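You operate a simulated robot arm through the tools that you are given. There is no shell and no other tool. Be economical: measure what you need, move in short steps, check, and stop when the job is done.

You are at the controls of a simulated robot arm. One attempt, no reset.

TASK
Open the teal drawer.
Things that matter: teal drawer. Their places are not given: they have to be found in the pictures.

The check looks at the end state, three seconds after you hand in, the way a careful person would. Anything else that was tipped, shoved, dropped, spilled or broken makes it a failure.

THE ROBOT
A 7-joint arm with a two-finger parallel gripper, fixed in place. Base frame: the origin is at the foot of the arm, x ahead of it, y to its left, z up. Readings come in mm, degrees, newtons and seconds.
With the tool pointing down near the work surface it reaches from about 280 to 680 mm from the base axis. Its first joint turns from -66.0 to 66.0 degrees. Payload 1.57 kg.
Tool frame: the origin (TCP) lies between the finger pads and is the grasp point; the fingertips stand 30 mm ahead of it; z points along the fingers, y is the line along which they close. Largest opening 110 mm; finger width 24, thickness 12; the body of the gripper, 48 by 112 mm, starts 78 mm behind the TCP.
Orientation is that of the tool frame in the base frame, as a unit quaternion [x, y, z, w]. With the fingers straight down and closing along the base's y, the tool's x points along the base's -x, its y along +y and its z along -z.

THE INTERFACE
- The arm moves only by the tool move_arm. Its argument "steps" is a list of rows, each a list of 2 entries, a list of its own where there are three numbers: the shift along the tool's x, y, z in units of 50 mm (1.0 is 50 mm), then the turn, a rotation vector about the tool's x, y, z in units of 4 degrees (1.0 is 4 degrees). In form: [[[x, y, z], [rx, ry, rz]], ...]. A call has 1 to 12 rows; each row shifts and turns the commanded pose from where the row before left it, along the tool's axes as they then stand. "claw" is the gripper command, from -1 (shut) to 1 (fully open), values between in proportion, set as the call begins (left out, the last holds). A call with a number of a shift or a turn outside -1 to 1 is refused whole. A row lasts 0.2 s, in which the tool goes at most 50 mm and 8.6 degrees; a call with a longer step from one row to the next is refused whole, and so is a gripper value outside its range. Where a pose cannot be reached the arm comes as near as it can. A force on the tool above 40 N (or 10 N above the force at the start of the call, whichever is more), or a blocked arm, ends the call early, and 0.2 s more pass. The fingers move at their own pace (about 108 mm/s each) and stop on an object; they squeeze with about 25 N. The grip force told is the motor's: it shows also when the fingers shut on nothing. Time passes only in rows, and 0.2 s behind the last, so rows that do not move let the fingers close. The reply holds the time, the measured pose of the TCP, the force on the tool along the base axes, the opening and the grip force, in the units named above and with some noise, and new pictures: "views" is both (left out), scene, wrist or none.
- Cameras (640 x 400 px; columns grow to the right, rows downward): "scene" is fixed at [135.5, -388.7, 1381.6]; the picture's right is [0.95, -0.33, 0.00], its down [-0.25, -0.72, -0.64] and it looks along [0.21, 0.61, -0.77] (base axes); focal length 314 px, centre (320, 200). "wrist" rides on the gripper at [-36, 0, -80] in the tool frame; the picture's right is [0.00, -1.00, 0.00], its down [0.97, 0.00, -0.24] and it looks along [0.24, 0.00, 0.97] (tool axes); focal length 218 px, centre (320, 200).
- pixel_to_xyz(camera, pixels): for up to 12 pixels [column, row] of the newest picture of that camera ("zoom" is the newest enlarged one), the place [x, y, z] in the base frame of the surface seen there, good to about 2 mm. The clock stands still meanwhile.
- zoom(camera, box): a new picture of the part [left, top, right, bottom] of that camera's present view, enlarged. The clock stands still meanwhile.
- close_job(): hands the job in; it is judged then, once.

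Go step by step. Measure first, check grasps and placings, and put right what went wrong. The budget is 60 turns and 120 pictures, counting those below and the enlarged ones. Unless the task says otherwise, let go and move clear before handing in, and close with one line.

The tools are called by a JSON object that holds its "method" and its "body". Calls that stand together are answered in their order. move_arm: Moves the arm, as the interface text tells. Its arguments: {"type":"object","properties":{"steps":{"type":"array"},"claw":{"type":"number"},"views":{"type":"string","enum":["both","scene","wrist","none"]}},"required":["steps"]} The other tools are called the same way: pixel_to_xyz (camera, pixels) gives the place of the surface under pixels of a picture; zoom (camera, box) takes an enlarged picture of a part of a camera's view; close_job () hands the job in.

At the start:

```text
clock: 0.0
ee_pos: [379.2, -88.1, 996.4]
tcp_rot: [0.0, 1.0, 0.0, -0.001]
ft_force: [-1.1, 0.4, 0.0]
width: 110.1
grasp_force: 0.0
```

scene: 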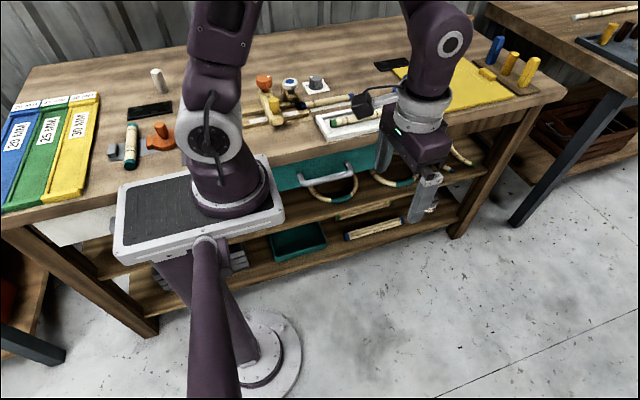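
wrist: 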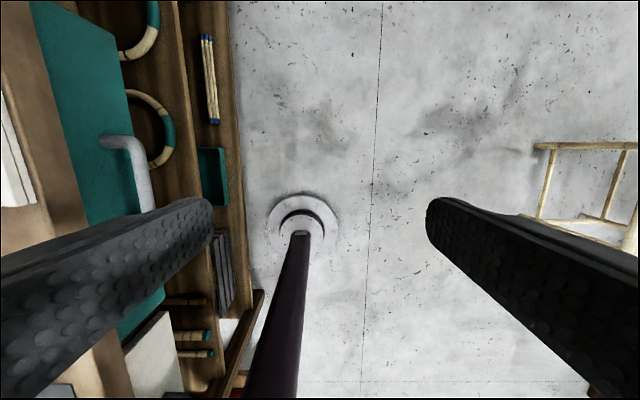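

The teal drawer front is around (310,172) in the scene view, with a grey handle at about (325,175). I'll enlarge and measure it.

{"method": "zoom", "body": {"camera": "scene", "box": [240, 110, 480, 260]}}

{"method": "pixel_to_xyz", "body": {"camera": "scene", "pixels": [[302, 182], [325, 174], [349, 166], [285, 175], [340, 160], [290, 186], [365, 160], [300, 155], [420, 130]]}}

{"method": "pixel_to_xyz", "body": {"camera": "wrist", "pixels": [[110, 141], [125, 138], [138, 150], [143, 175], [150, 200], [75, 100], [95, 200], [110, 40], [130, 130], [150, 300], [20, 60], [160, 160]]}}

```text
2.67 times, centred on (360, 185) of scene
```

zoom: 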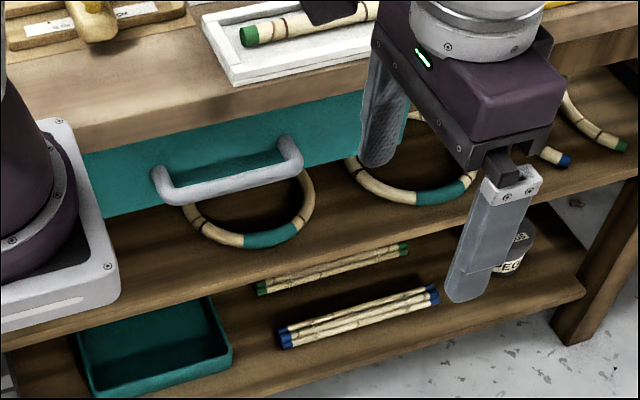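

```text
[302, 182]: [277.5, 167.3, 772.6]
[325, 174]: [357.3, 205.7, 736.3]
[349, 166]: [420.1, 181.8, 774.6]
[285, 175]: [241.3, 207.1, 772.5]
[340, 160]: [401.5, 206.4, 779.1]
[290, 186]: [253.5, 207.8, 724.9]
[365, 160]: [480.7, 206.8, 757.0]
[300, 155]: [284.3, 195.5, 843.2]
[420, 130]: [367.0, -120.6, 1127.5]
```

```text
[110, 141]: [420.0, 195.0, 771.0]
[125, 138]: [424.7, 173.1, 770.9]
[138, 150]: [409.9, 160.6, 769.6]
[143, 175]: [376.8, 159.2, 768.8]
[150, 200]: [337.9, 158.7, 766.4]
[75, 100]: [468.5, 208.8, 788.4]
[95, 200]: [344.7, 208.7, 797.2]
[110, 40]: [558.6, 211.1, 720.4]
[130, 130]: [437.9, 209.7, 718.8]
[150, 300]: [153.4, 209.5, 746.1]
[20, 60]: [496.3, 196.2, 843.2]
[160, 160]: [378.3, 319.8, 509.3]
```

The drawer front is at y≈208. The handle bar runs along x from 277 to 420, at y≈162 and z≈765. I'll tilt the tool toward +y so the fingers can grip the bar from the front, one above and one below. First half of the turn now.

{"method": "move_arm", "body": {"steps": [[[0, 0, 0], [-1, 0, 0]], [[0, 0, 0], [-1, 0, 0]], [[0, 0, 0], [-1, 0, 0]], [[0, 0, 0], [-1, 0, 0]], [[0, 0, 0], [-1, 0, 0]], [[0, 0, 0], [-1, 0, 0]], [[0, 0, 0], [-1, 0, 0]], [[0, 0, 0], [-1, 0, 0]], [[0, 0, 0], [-1, 0, 0]], [[0, 0, 0], [-1, 0, 0]], [[0, 0, 0], [-1, 0, 0]], [[0, 0, 0], [-1, 0, 0]]], "claw": -0.1, "views": "both"}}

```text
clock: 2.6
ee_pos: [379.0, -88.0, 996.4]
tcp_rot: [0.0, 0.914, 0.407, 0.0]
ft_force: [0.7, 0.0, -0.3]
width: 49.4
grasp_force: 0.1
```

scene: 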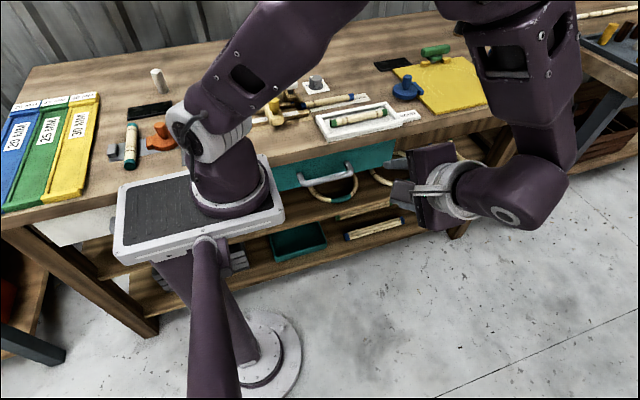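
wrist: 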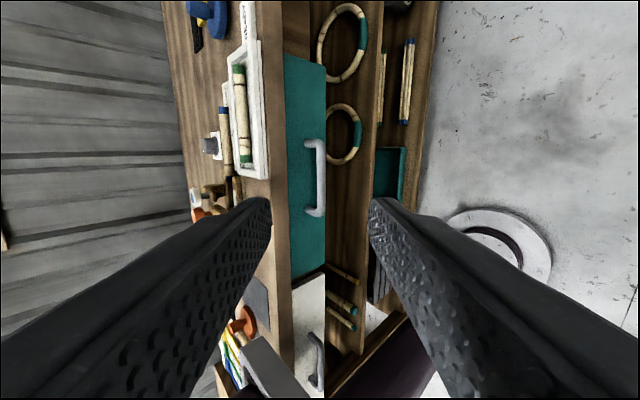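

The turn went cleanly, and the handle now shows clearly at (318,178) in the wrist view. I'll measure it and the tabletop edge from here.

{"method": "pixel_to_xyz", "body": {"camera": "wrist", "pixels": [[308, 143], [320, 142], [320, 178], [316, 178], [324, 178], [320, 212], [310, 212], [283, 150], [288, 150], [291, 150], [300, 178], [325, 110]]}}

{"method": "zoom", "body": {"camera": "wrist", "box": [260, 130, 372, 220]}}

```text
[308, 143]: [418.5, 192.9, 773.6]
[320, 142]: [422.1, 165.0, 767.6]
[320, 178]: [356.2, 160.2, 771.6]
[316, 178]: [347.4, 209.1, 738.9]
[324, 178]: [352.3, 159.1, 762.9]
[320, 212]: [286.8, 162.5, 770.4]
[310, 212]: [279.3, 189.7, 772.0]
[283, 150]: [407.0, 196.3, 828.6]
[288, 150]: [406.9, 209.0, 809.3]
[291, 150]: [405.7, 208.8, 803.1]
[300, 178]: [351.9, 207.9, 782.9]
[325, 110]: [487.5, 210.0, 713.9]
```

```text
4.44 times, centred on (316, 175) of wrist
```

zoom: 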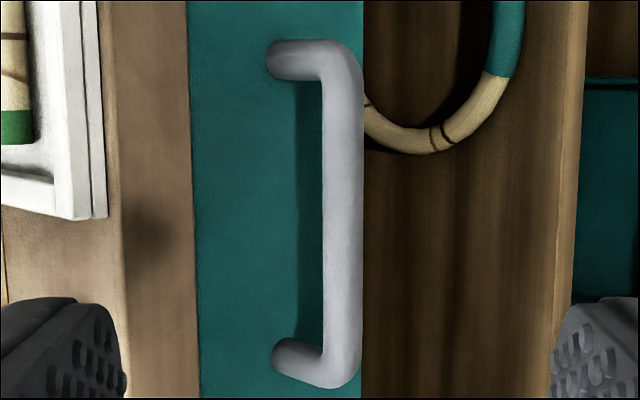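

The bar centre is about (350, 166, 764). I'll finish turning to nearly horizontal.

{"method": "move_arm", "body": {"steps": [[[0, 0, 0], [-1, 0, 0]], [[0, 0, 0], [-1, 0, 0]], [[0, 0, 0], [-1, 0, 0]], [[0, 0, 0], [-1, 0, 0]], [[0, 0, 0], [-1, 0, 0]], [[0, 0, 0], [-1, 0, 0]], [[0, 0, 0], [-1, 0, 0]], [[0, 0, 0], [-1, 0, 0]], [[0, 0, 0], [-1, 0, 0]], [[0, 0, 0], [-1, 0, 0]]], "views": "scene"}}

```text
clock: 4.8
ee_pos: [377.8, -88.7, 996.7]
tcp_rot: [0.0, 0.719, 0.695, 0.0]
ft_force: [-0.1, -0.1, 0.1]
width: 49.6
grasp_force: 0.1
```

scene: 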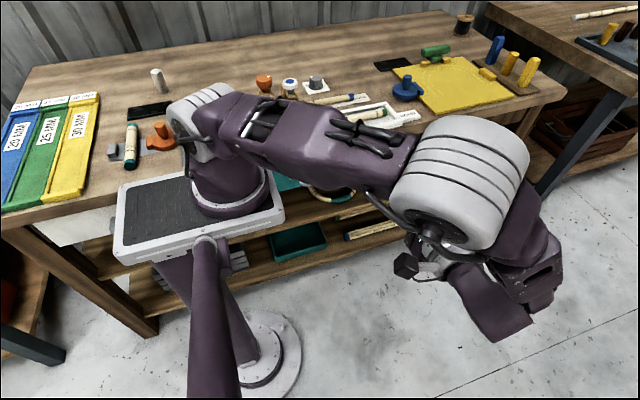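

Orientation was reached, but the upper arm now stretches over the scene at (320,140). I'll check how much clearance the links have before lowering.

{"method": "pixel_to_xyz", "body": {"camera": "scene", "pixels": [[200, 100], [240, 120], [300, 130], [360, 150], [400, 200], [450, 150], [520, 150], [430, 230], [400, 270], [490, 300], [540, 280], [300, 175]]}}

{"method": "move_arm", "body": {"steps": [[[0.2, -0.8, 0], [0, 0, 0]], [[0.2, -0.8, 0], [0, 0, 0]]], "views": "both"}}

```text
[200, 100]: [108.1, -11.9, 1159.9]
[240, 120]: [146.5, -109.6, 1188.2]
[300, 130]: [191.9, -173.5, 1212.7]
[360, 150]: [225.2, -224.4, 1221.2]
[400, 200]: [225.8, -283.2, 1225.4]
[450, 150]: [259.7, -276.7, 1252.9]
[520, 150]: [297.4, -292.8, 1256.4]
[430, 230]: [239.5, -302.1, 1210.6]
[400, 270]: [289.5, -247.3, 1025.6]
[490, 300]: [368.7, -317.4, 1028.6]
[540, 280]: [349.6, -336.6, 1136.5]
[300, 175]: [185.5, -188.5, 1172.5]
```

```text
clock: 5.4
ee_pos: [358.0, -91.7, 916.1]
tcp_rot: [0.001, 0.719, 0.695, 0.0]
ft_force: [0.5, 1.1, -0.2]
width: 49.7
grasp_force: 0.1
```

scene: 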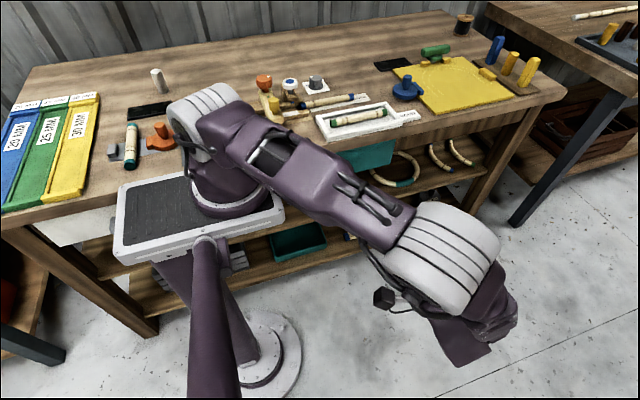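
wrist: 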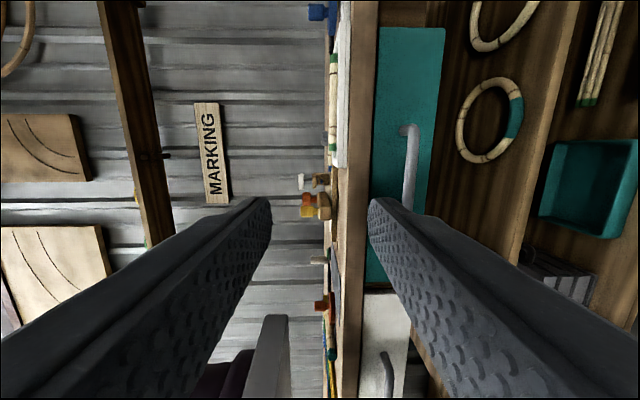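

The links are high (z>1000) and well clear. I'll lower to handle height, then advance to y≈60.

{"method": "move_arm", "body": {"steps": [[[0.16, -0.75, 0], [0, 0, 0]], [[0, -0.75, 0], [0, 0, 0]], [[0, -0.75, 0], [0, 0, 0]], [[0, -0.68, 0], [0, 0, 0]], [[0, 0, 0.75], [0, 0, 0]], [[0, 0, 0.75], [0, 0, 0]], [[0, 0, 0.75], [0, 0, 0]], [[0, 0, 0.75], [0, 0, 0]]], "views": "both"}}

```text
clock: 7.2
ee_pos: [349.4, 54.0, 763.1]
tcp_rot: [0.0, 0.72, 0.694, 0.0]
ft_force: [0.5, 0.1, -0.6]
width: 49.5
grasp_force: 0.1
```

scene: 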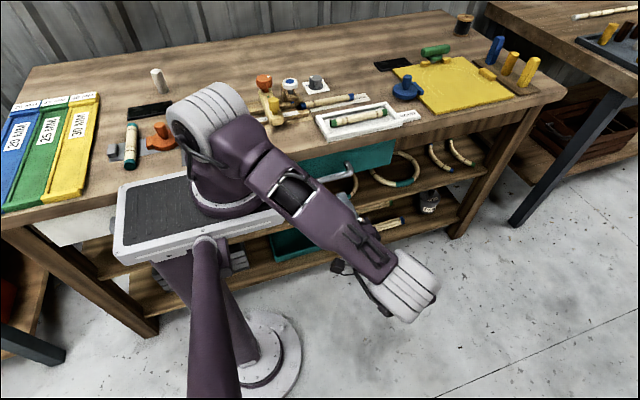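
wrist: 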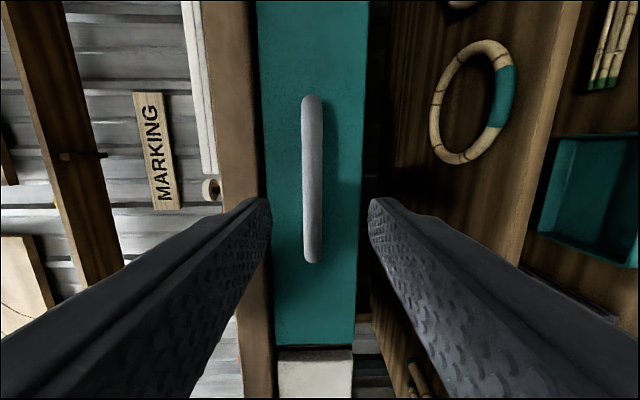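

The handle is centred between the fingers, at column 312, so it sits slightly above the tool axis. I'll narrow the opening to 40 mm, shift up about 5 mm and advance most of the way.

{"method": "move_arm", "body": {"steps": [[[0, 0.1, 0], [0, 0, 0]], [[0, 0, 0.5], [0, 0, 0]], [[0, 0, 0.5], [0, 0, 0]], [[0, 0, 0.4], [0, 0, 0]]], "claw": -0.27, "views": "wrist"}}

```text
clock: 8.2
ee_pos: [350.9, 126.3, 767.7]
tcp_rot: [0.0, 0.72, 0.694, 0.0]
ft_force: [0.1, 0.2, 0.6]
width: 40.1
grasp_force: 0.0
```

wrist: 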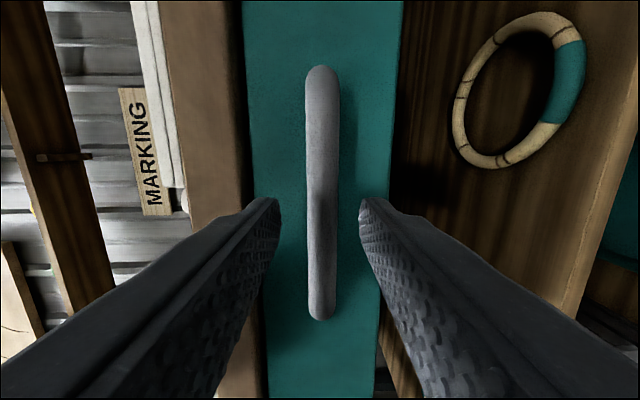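

The bar at column 321 is centred between the fingers. I'll advance the last 38 mm and close.

{"method": "move_arm", "body": {"steps": [[[0, 0, 0.4], [0, 0, 0]], [[0, 0, 0.36], [0, 0, 0]], [[0, 0, 0], [0, 0, 0]]], "views": "none"}}

{"method": "move_arm", "body": {"steps": [[[0, 0, 0], [0, 0, 0]], [[0, 0, 0], [0, 0, 0]], [[0, 0, 0], [0, 0, 0]]], "claw": -1, "views": "wrist"}}

```text
clock: 9.0
ee_pos: [351.0, 161.9, 767.1]
tcp_rot: [0.001, 0.72, 0.694, 0.001]
ft_force: [0.5, -0.7, -0.4]
width: 40.3
grasp_force: 0.1
```

```text
clock: 9.8
ee_pos: [351.9, 160.6, 764.3]
tcp_rot: [0.0, 0.721, 0.692, 0.001]
ft_force: [-2.6, 0.9, -27.9]
width: 17.7
grasp_force: 32.5
```

wrist: 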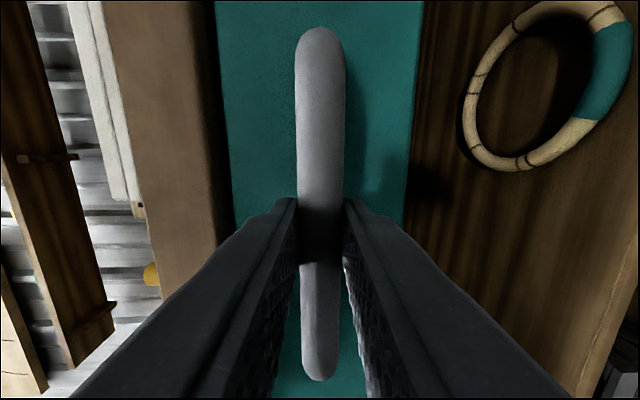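

The bar is gripped (width 17.7), with a small vertical preload from about 3 mm of offset. I'll relieve that and start pulling straight along -y.

{"method": "move_arm", "body": {"steps": [[[0, -0.06, 0], [0, 0, 0]], [[0, -0.01, -0.3], [0, 0, 0]], [[0, -0.01, -0.3], [0, 0, 0]], [[0, -0.01, -0.3], [0, 0, 0]]], "views": "both"}}

```text
clock: 10.8
ee_pos: [350.8, 116.3, 764.6]
tcp_rot: [-0.001, 0.719, 0.695, -0.001]
ft_force: [3.7, 0.8, 1.7]
width: 17.8
grasp_force: 32.2
```

scene: 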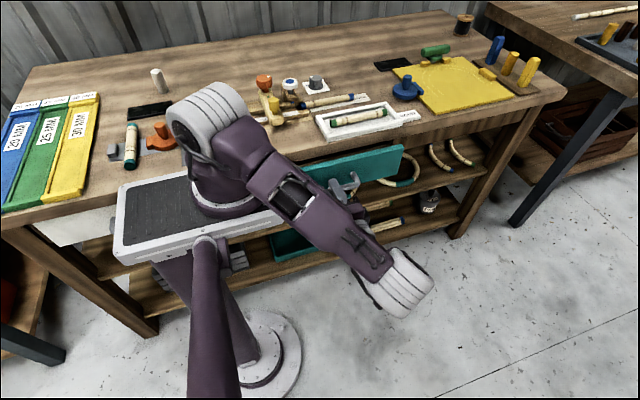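
wrist: 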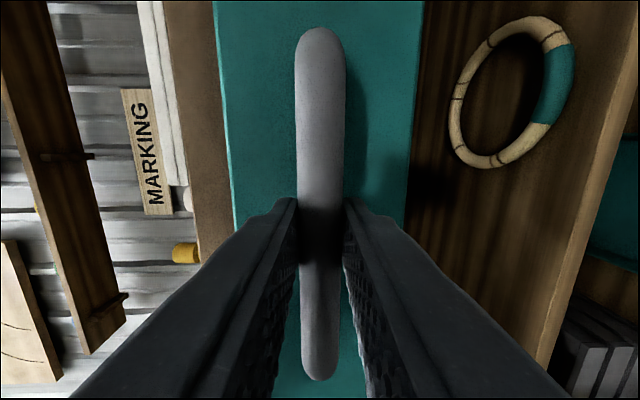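

The drawer slides freely and has moved 45 mm. I'll check that the robot's mounting plate, with its edge near (283,215), isn't in the drawer's path.

{"method": "pixel_to_xyz", "body": {"camera": "scene", "pixels": [[282, 205], [282, 216], [270, 165], [265, 156], [250, 225], [120, 240], [290, 178], [402, 147], [236, 250], [245, 262], [310, 170], [265, 190]]}}

{"method": "zoom", "body": {"camera": "scene", "box": [200, 130, 420, 270]}}

```text
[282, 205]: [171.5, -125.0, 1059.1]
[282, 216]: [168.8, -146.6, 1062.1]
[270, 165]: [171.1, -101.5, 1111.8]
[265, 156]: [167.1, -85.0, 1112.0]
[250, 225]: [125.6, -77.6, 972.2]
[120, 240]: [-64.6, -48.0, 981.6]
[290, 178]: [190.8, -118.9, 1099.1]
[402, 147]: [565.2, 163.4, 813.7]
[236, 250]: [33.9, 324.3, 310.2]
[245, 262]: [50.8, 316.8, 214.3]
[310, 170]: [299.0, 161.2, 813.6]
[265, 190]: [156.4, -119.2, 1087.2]
```

```text
2.86 times, centred on (310, 200) of scene
```

zoom: 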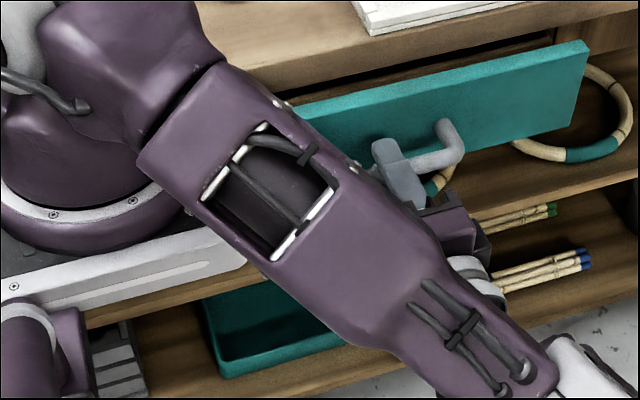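

The plate sits at z≈970, above the drawer top at 813, so it's clear. I'll keep pulling gently.

{"method": "move_arm", "body": {"steps": [[[0, -0.008, -0.25], [0, 0, 0]], [[0, -0.008, -0.25], [0, 0, 0]], [[0, -0.008, -0.25], [0, 0, 0]], [[0, -0.008, -0.25], [0, 0, 0]], [[0, -0.008, -0.25], [0, 0, 0]], [[0, -0.008, -0.25], [0, 0, 0]], [[0, -0.008, -0.25], [0, 0, 0]], [[0, -0.008, -0.25], [0, 0, 0]]], "views": "scene"}}

```text
clock: 12.6
ee_pos: [351.2, 19.0, 764.7]
tcp_rot: [0.0, 0.717, 0.697, -0.001]
ft_force: [-4.8, -1.2, 2.7]
width: 17.9
grasp_force: 32.6
stopped in row 8: the force on the tool passed its limit (the readings are from after the stop); the commanded pose is now the measured one
```

scene: 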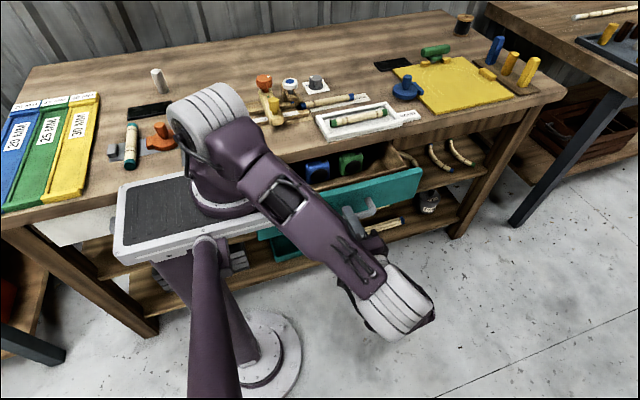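

A force stop came at y=19, after about 142 mm of travel, which is probably the end stop. I'll look closely to make sure.

{"method": "zoom", "body": {"camera": "scene", "box": [220, 120, 440, 260]}}

{"method": "move_arm", "body": {"steps": [[[0, 0, -0.1], [0, 0, 0]], [[0, 0, -0.1], [0, 0, 0]]], "views": "none"}}

```text
2.86 times, centred on (330, 190) of scene
```

zoom: 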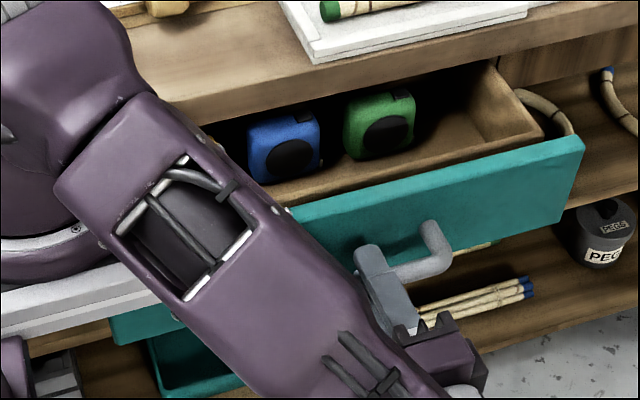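

```text
clock: 13.2
ee_pos: [351.1, 7.7, 765.5]
tcp_rot: [-0.001, 0.718, 0.697, -0.001]
ft_force: [-4.6, 1.3, 0.2]
width: 17.8
grasp_force: 32.2
```

It moved another 11 mm with low force, so that wasn't a hard stop. The two tape measures inside are upright. I'll continue slowly.

{"method": "move_arm", "body": {"steps": [[[0, 0, -0.12], [0, 0, 0]], [[0, 0, -0.12], [0, 0, 0]], [[0, 0, -0.12], [0, 0, 0]], [[0, 0, -0.12], [0, 0, 0]], [[0, 0, -0.12], [0, 0, 0]]], "views": "both"}}

```text
clock: 14.4
ee_pos: [351.8, -21.5, 764.4]
tcp_rot: [0.0, 0.718, 0.696, -0.001]
ft_force: [-4.3, 0.9, -11.9]
width: 17.7
grasp_force: 33.0
```

scene: 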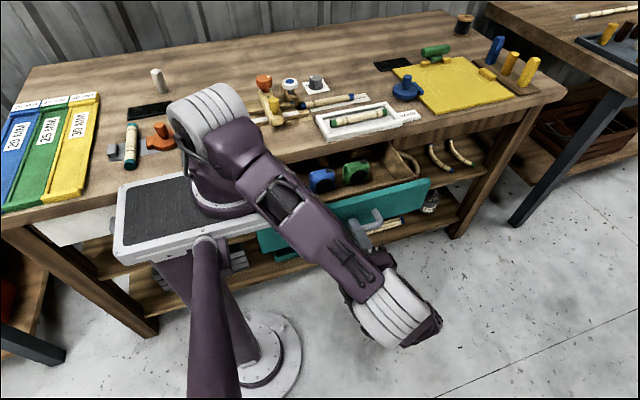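
wrist: 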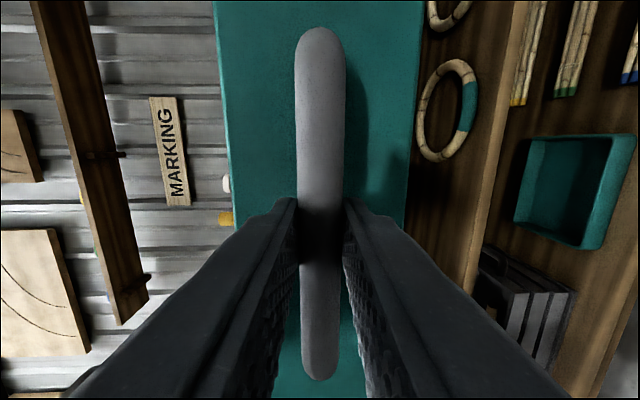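

It's 182 mm open and the contents are still upright. I'll relieve the small vertical load and pull a little further, in case the stop is near.

{"method": "move_arm", "body": {"steps": [[[0, -0.03, -0.12], [0, 0, 0]], [[0, -0.004, -0.12], [0, 0, 0]], [[0, -0.004, -0.12], [0, 0, 0]], [[0, -0.004, -0.12], [0, 0, 0]], [[0, -0.004, -0.12], [0, 0, 0]], [[0, -0.004, -0.12], [0, 0, 0]]], "views": "scene"}}

```text
clock: 15.8
ee_pos: [351.6, -58.1, 764.7]
tcp_rot: [0.0, 0.716, 0.698, -0.001]
ft_force: [-10.0, 1.6, 4.0]
width: 17.6
grasp_force: 32.5
```

scene: 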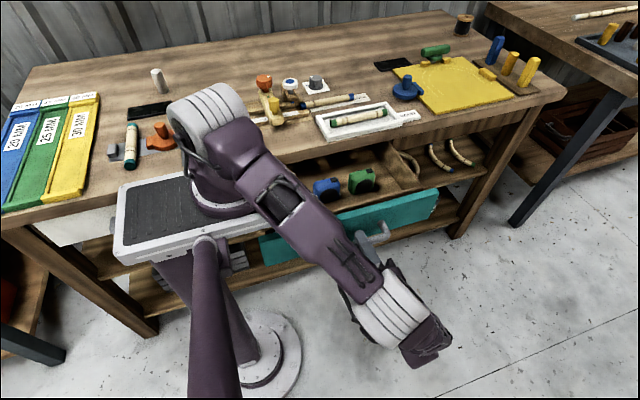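

It's 219 mm open and still moving easily. I'll pull gently a bit more to find the stop.

{"method": "move_arm", "body": {"steps": [[[0, -0.004, -0.12], [0, 0, 0]], [[0, -0.004, -0.12], [0, 0, 0]], [[0, -0.004, -0.12], [0, 0, 0]], [[0, -0.004, -0.12], [0, 0, 0]], [[0, -0.004, -0.12], [0, 0, 0]], [[0, -0.004, -0.12], [0, 0, 0]]], "views": "scene"}}

```text
clock: 17.2
ee_pos: [351.4, -94.7, 765.8]
tcp_rot: [-0.001, 0.717, 0.697, -0.001]
ft_force: [-9.2, 1.2, 3.9]
width: 17.6
grasp_force: 32.4
```

scene: 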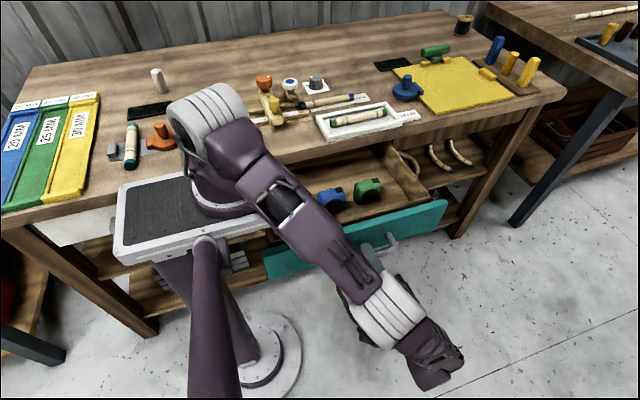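

It's 256 mm open with the contents undisturbed, which is plenty. I'll release the handle.

{"method": "move_arm", "body": {"steps": [[[0, 0, 0], [0, 0, 0]], [[0, 0, 0], [0, 0, 0]]], "claw": -0.2, "views": "none"}}

{"method": "move_arm", "body": {"steps": [[[0, 0, -0.3], [0, 0, 0]], [[0, 0, -0.5], [0, 0, 0]], [[0, 0, -0.5], [0, 0, 0]], [[0, 0, -0.5], [0, 0, 0]]], "views": "both"}}

```text
clock: 17.8
ee_pos: [351.5, -93.4, 765.3]
tcp_rot: [0.0, 0.718, 0.696, 0.001]
ft_force: [0.4, 0.2, 0.3]
width: 44.0
grasp_force: 0.1
```

```text
clock: 18.8
ee_pos: [352.2, -147.0, 766.7]
tcp_rot: [-0.001, 0.717, 0.697, -0.001]
ft_force: [-0.1, -0.6, -1.0]
width: 44.1
grasp_force: 0.1
out of reach, approached as far as the arm can: row 3, 4
```

scene: 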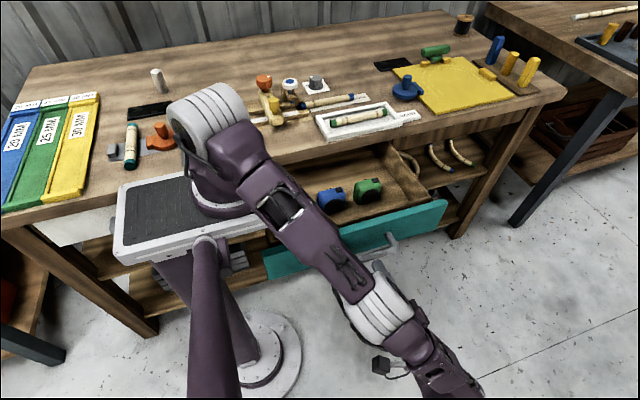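
wrist: 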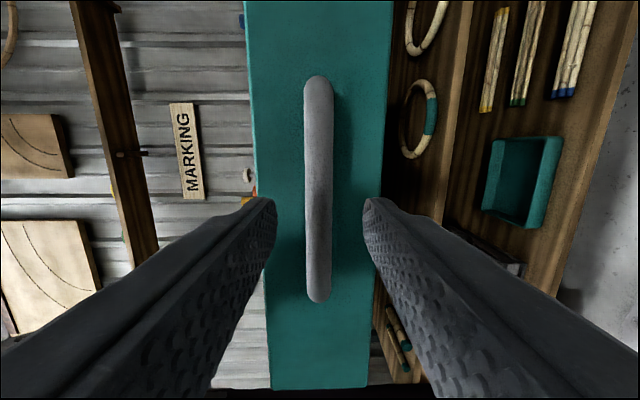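

The gripper is clear of the handle at (390,240), the drawer has stayed open, and nothing else looks disturbed. I'll hand in.

{"method": "close_job", "body": {}}

```text
The job is handed in.
```

The teal drawer is open by about 255 mm, the handle is released, the arm is clear, and nothing else looked disturbed in the last pictures.
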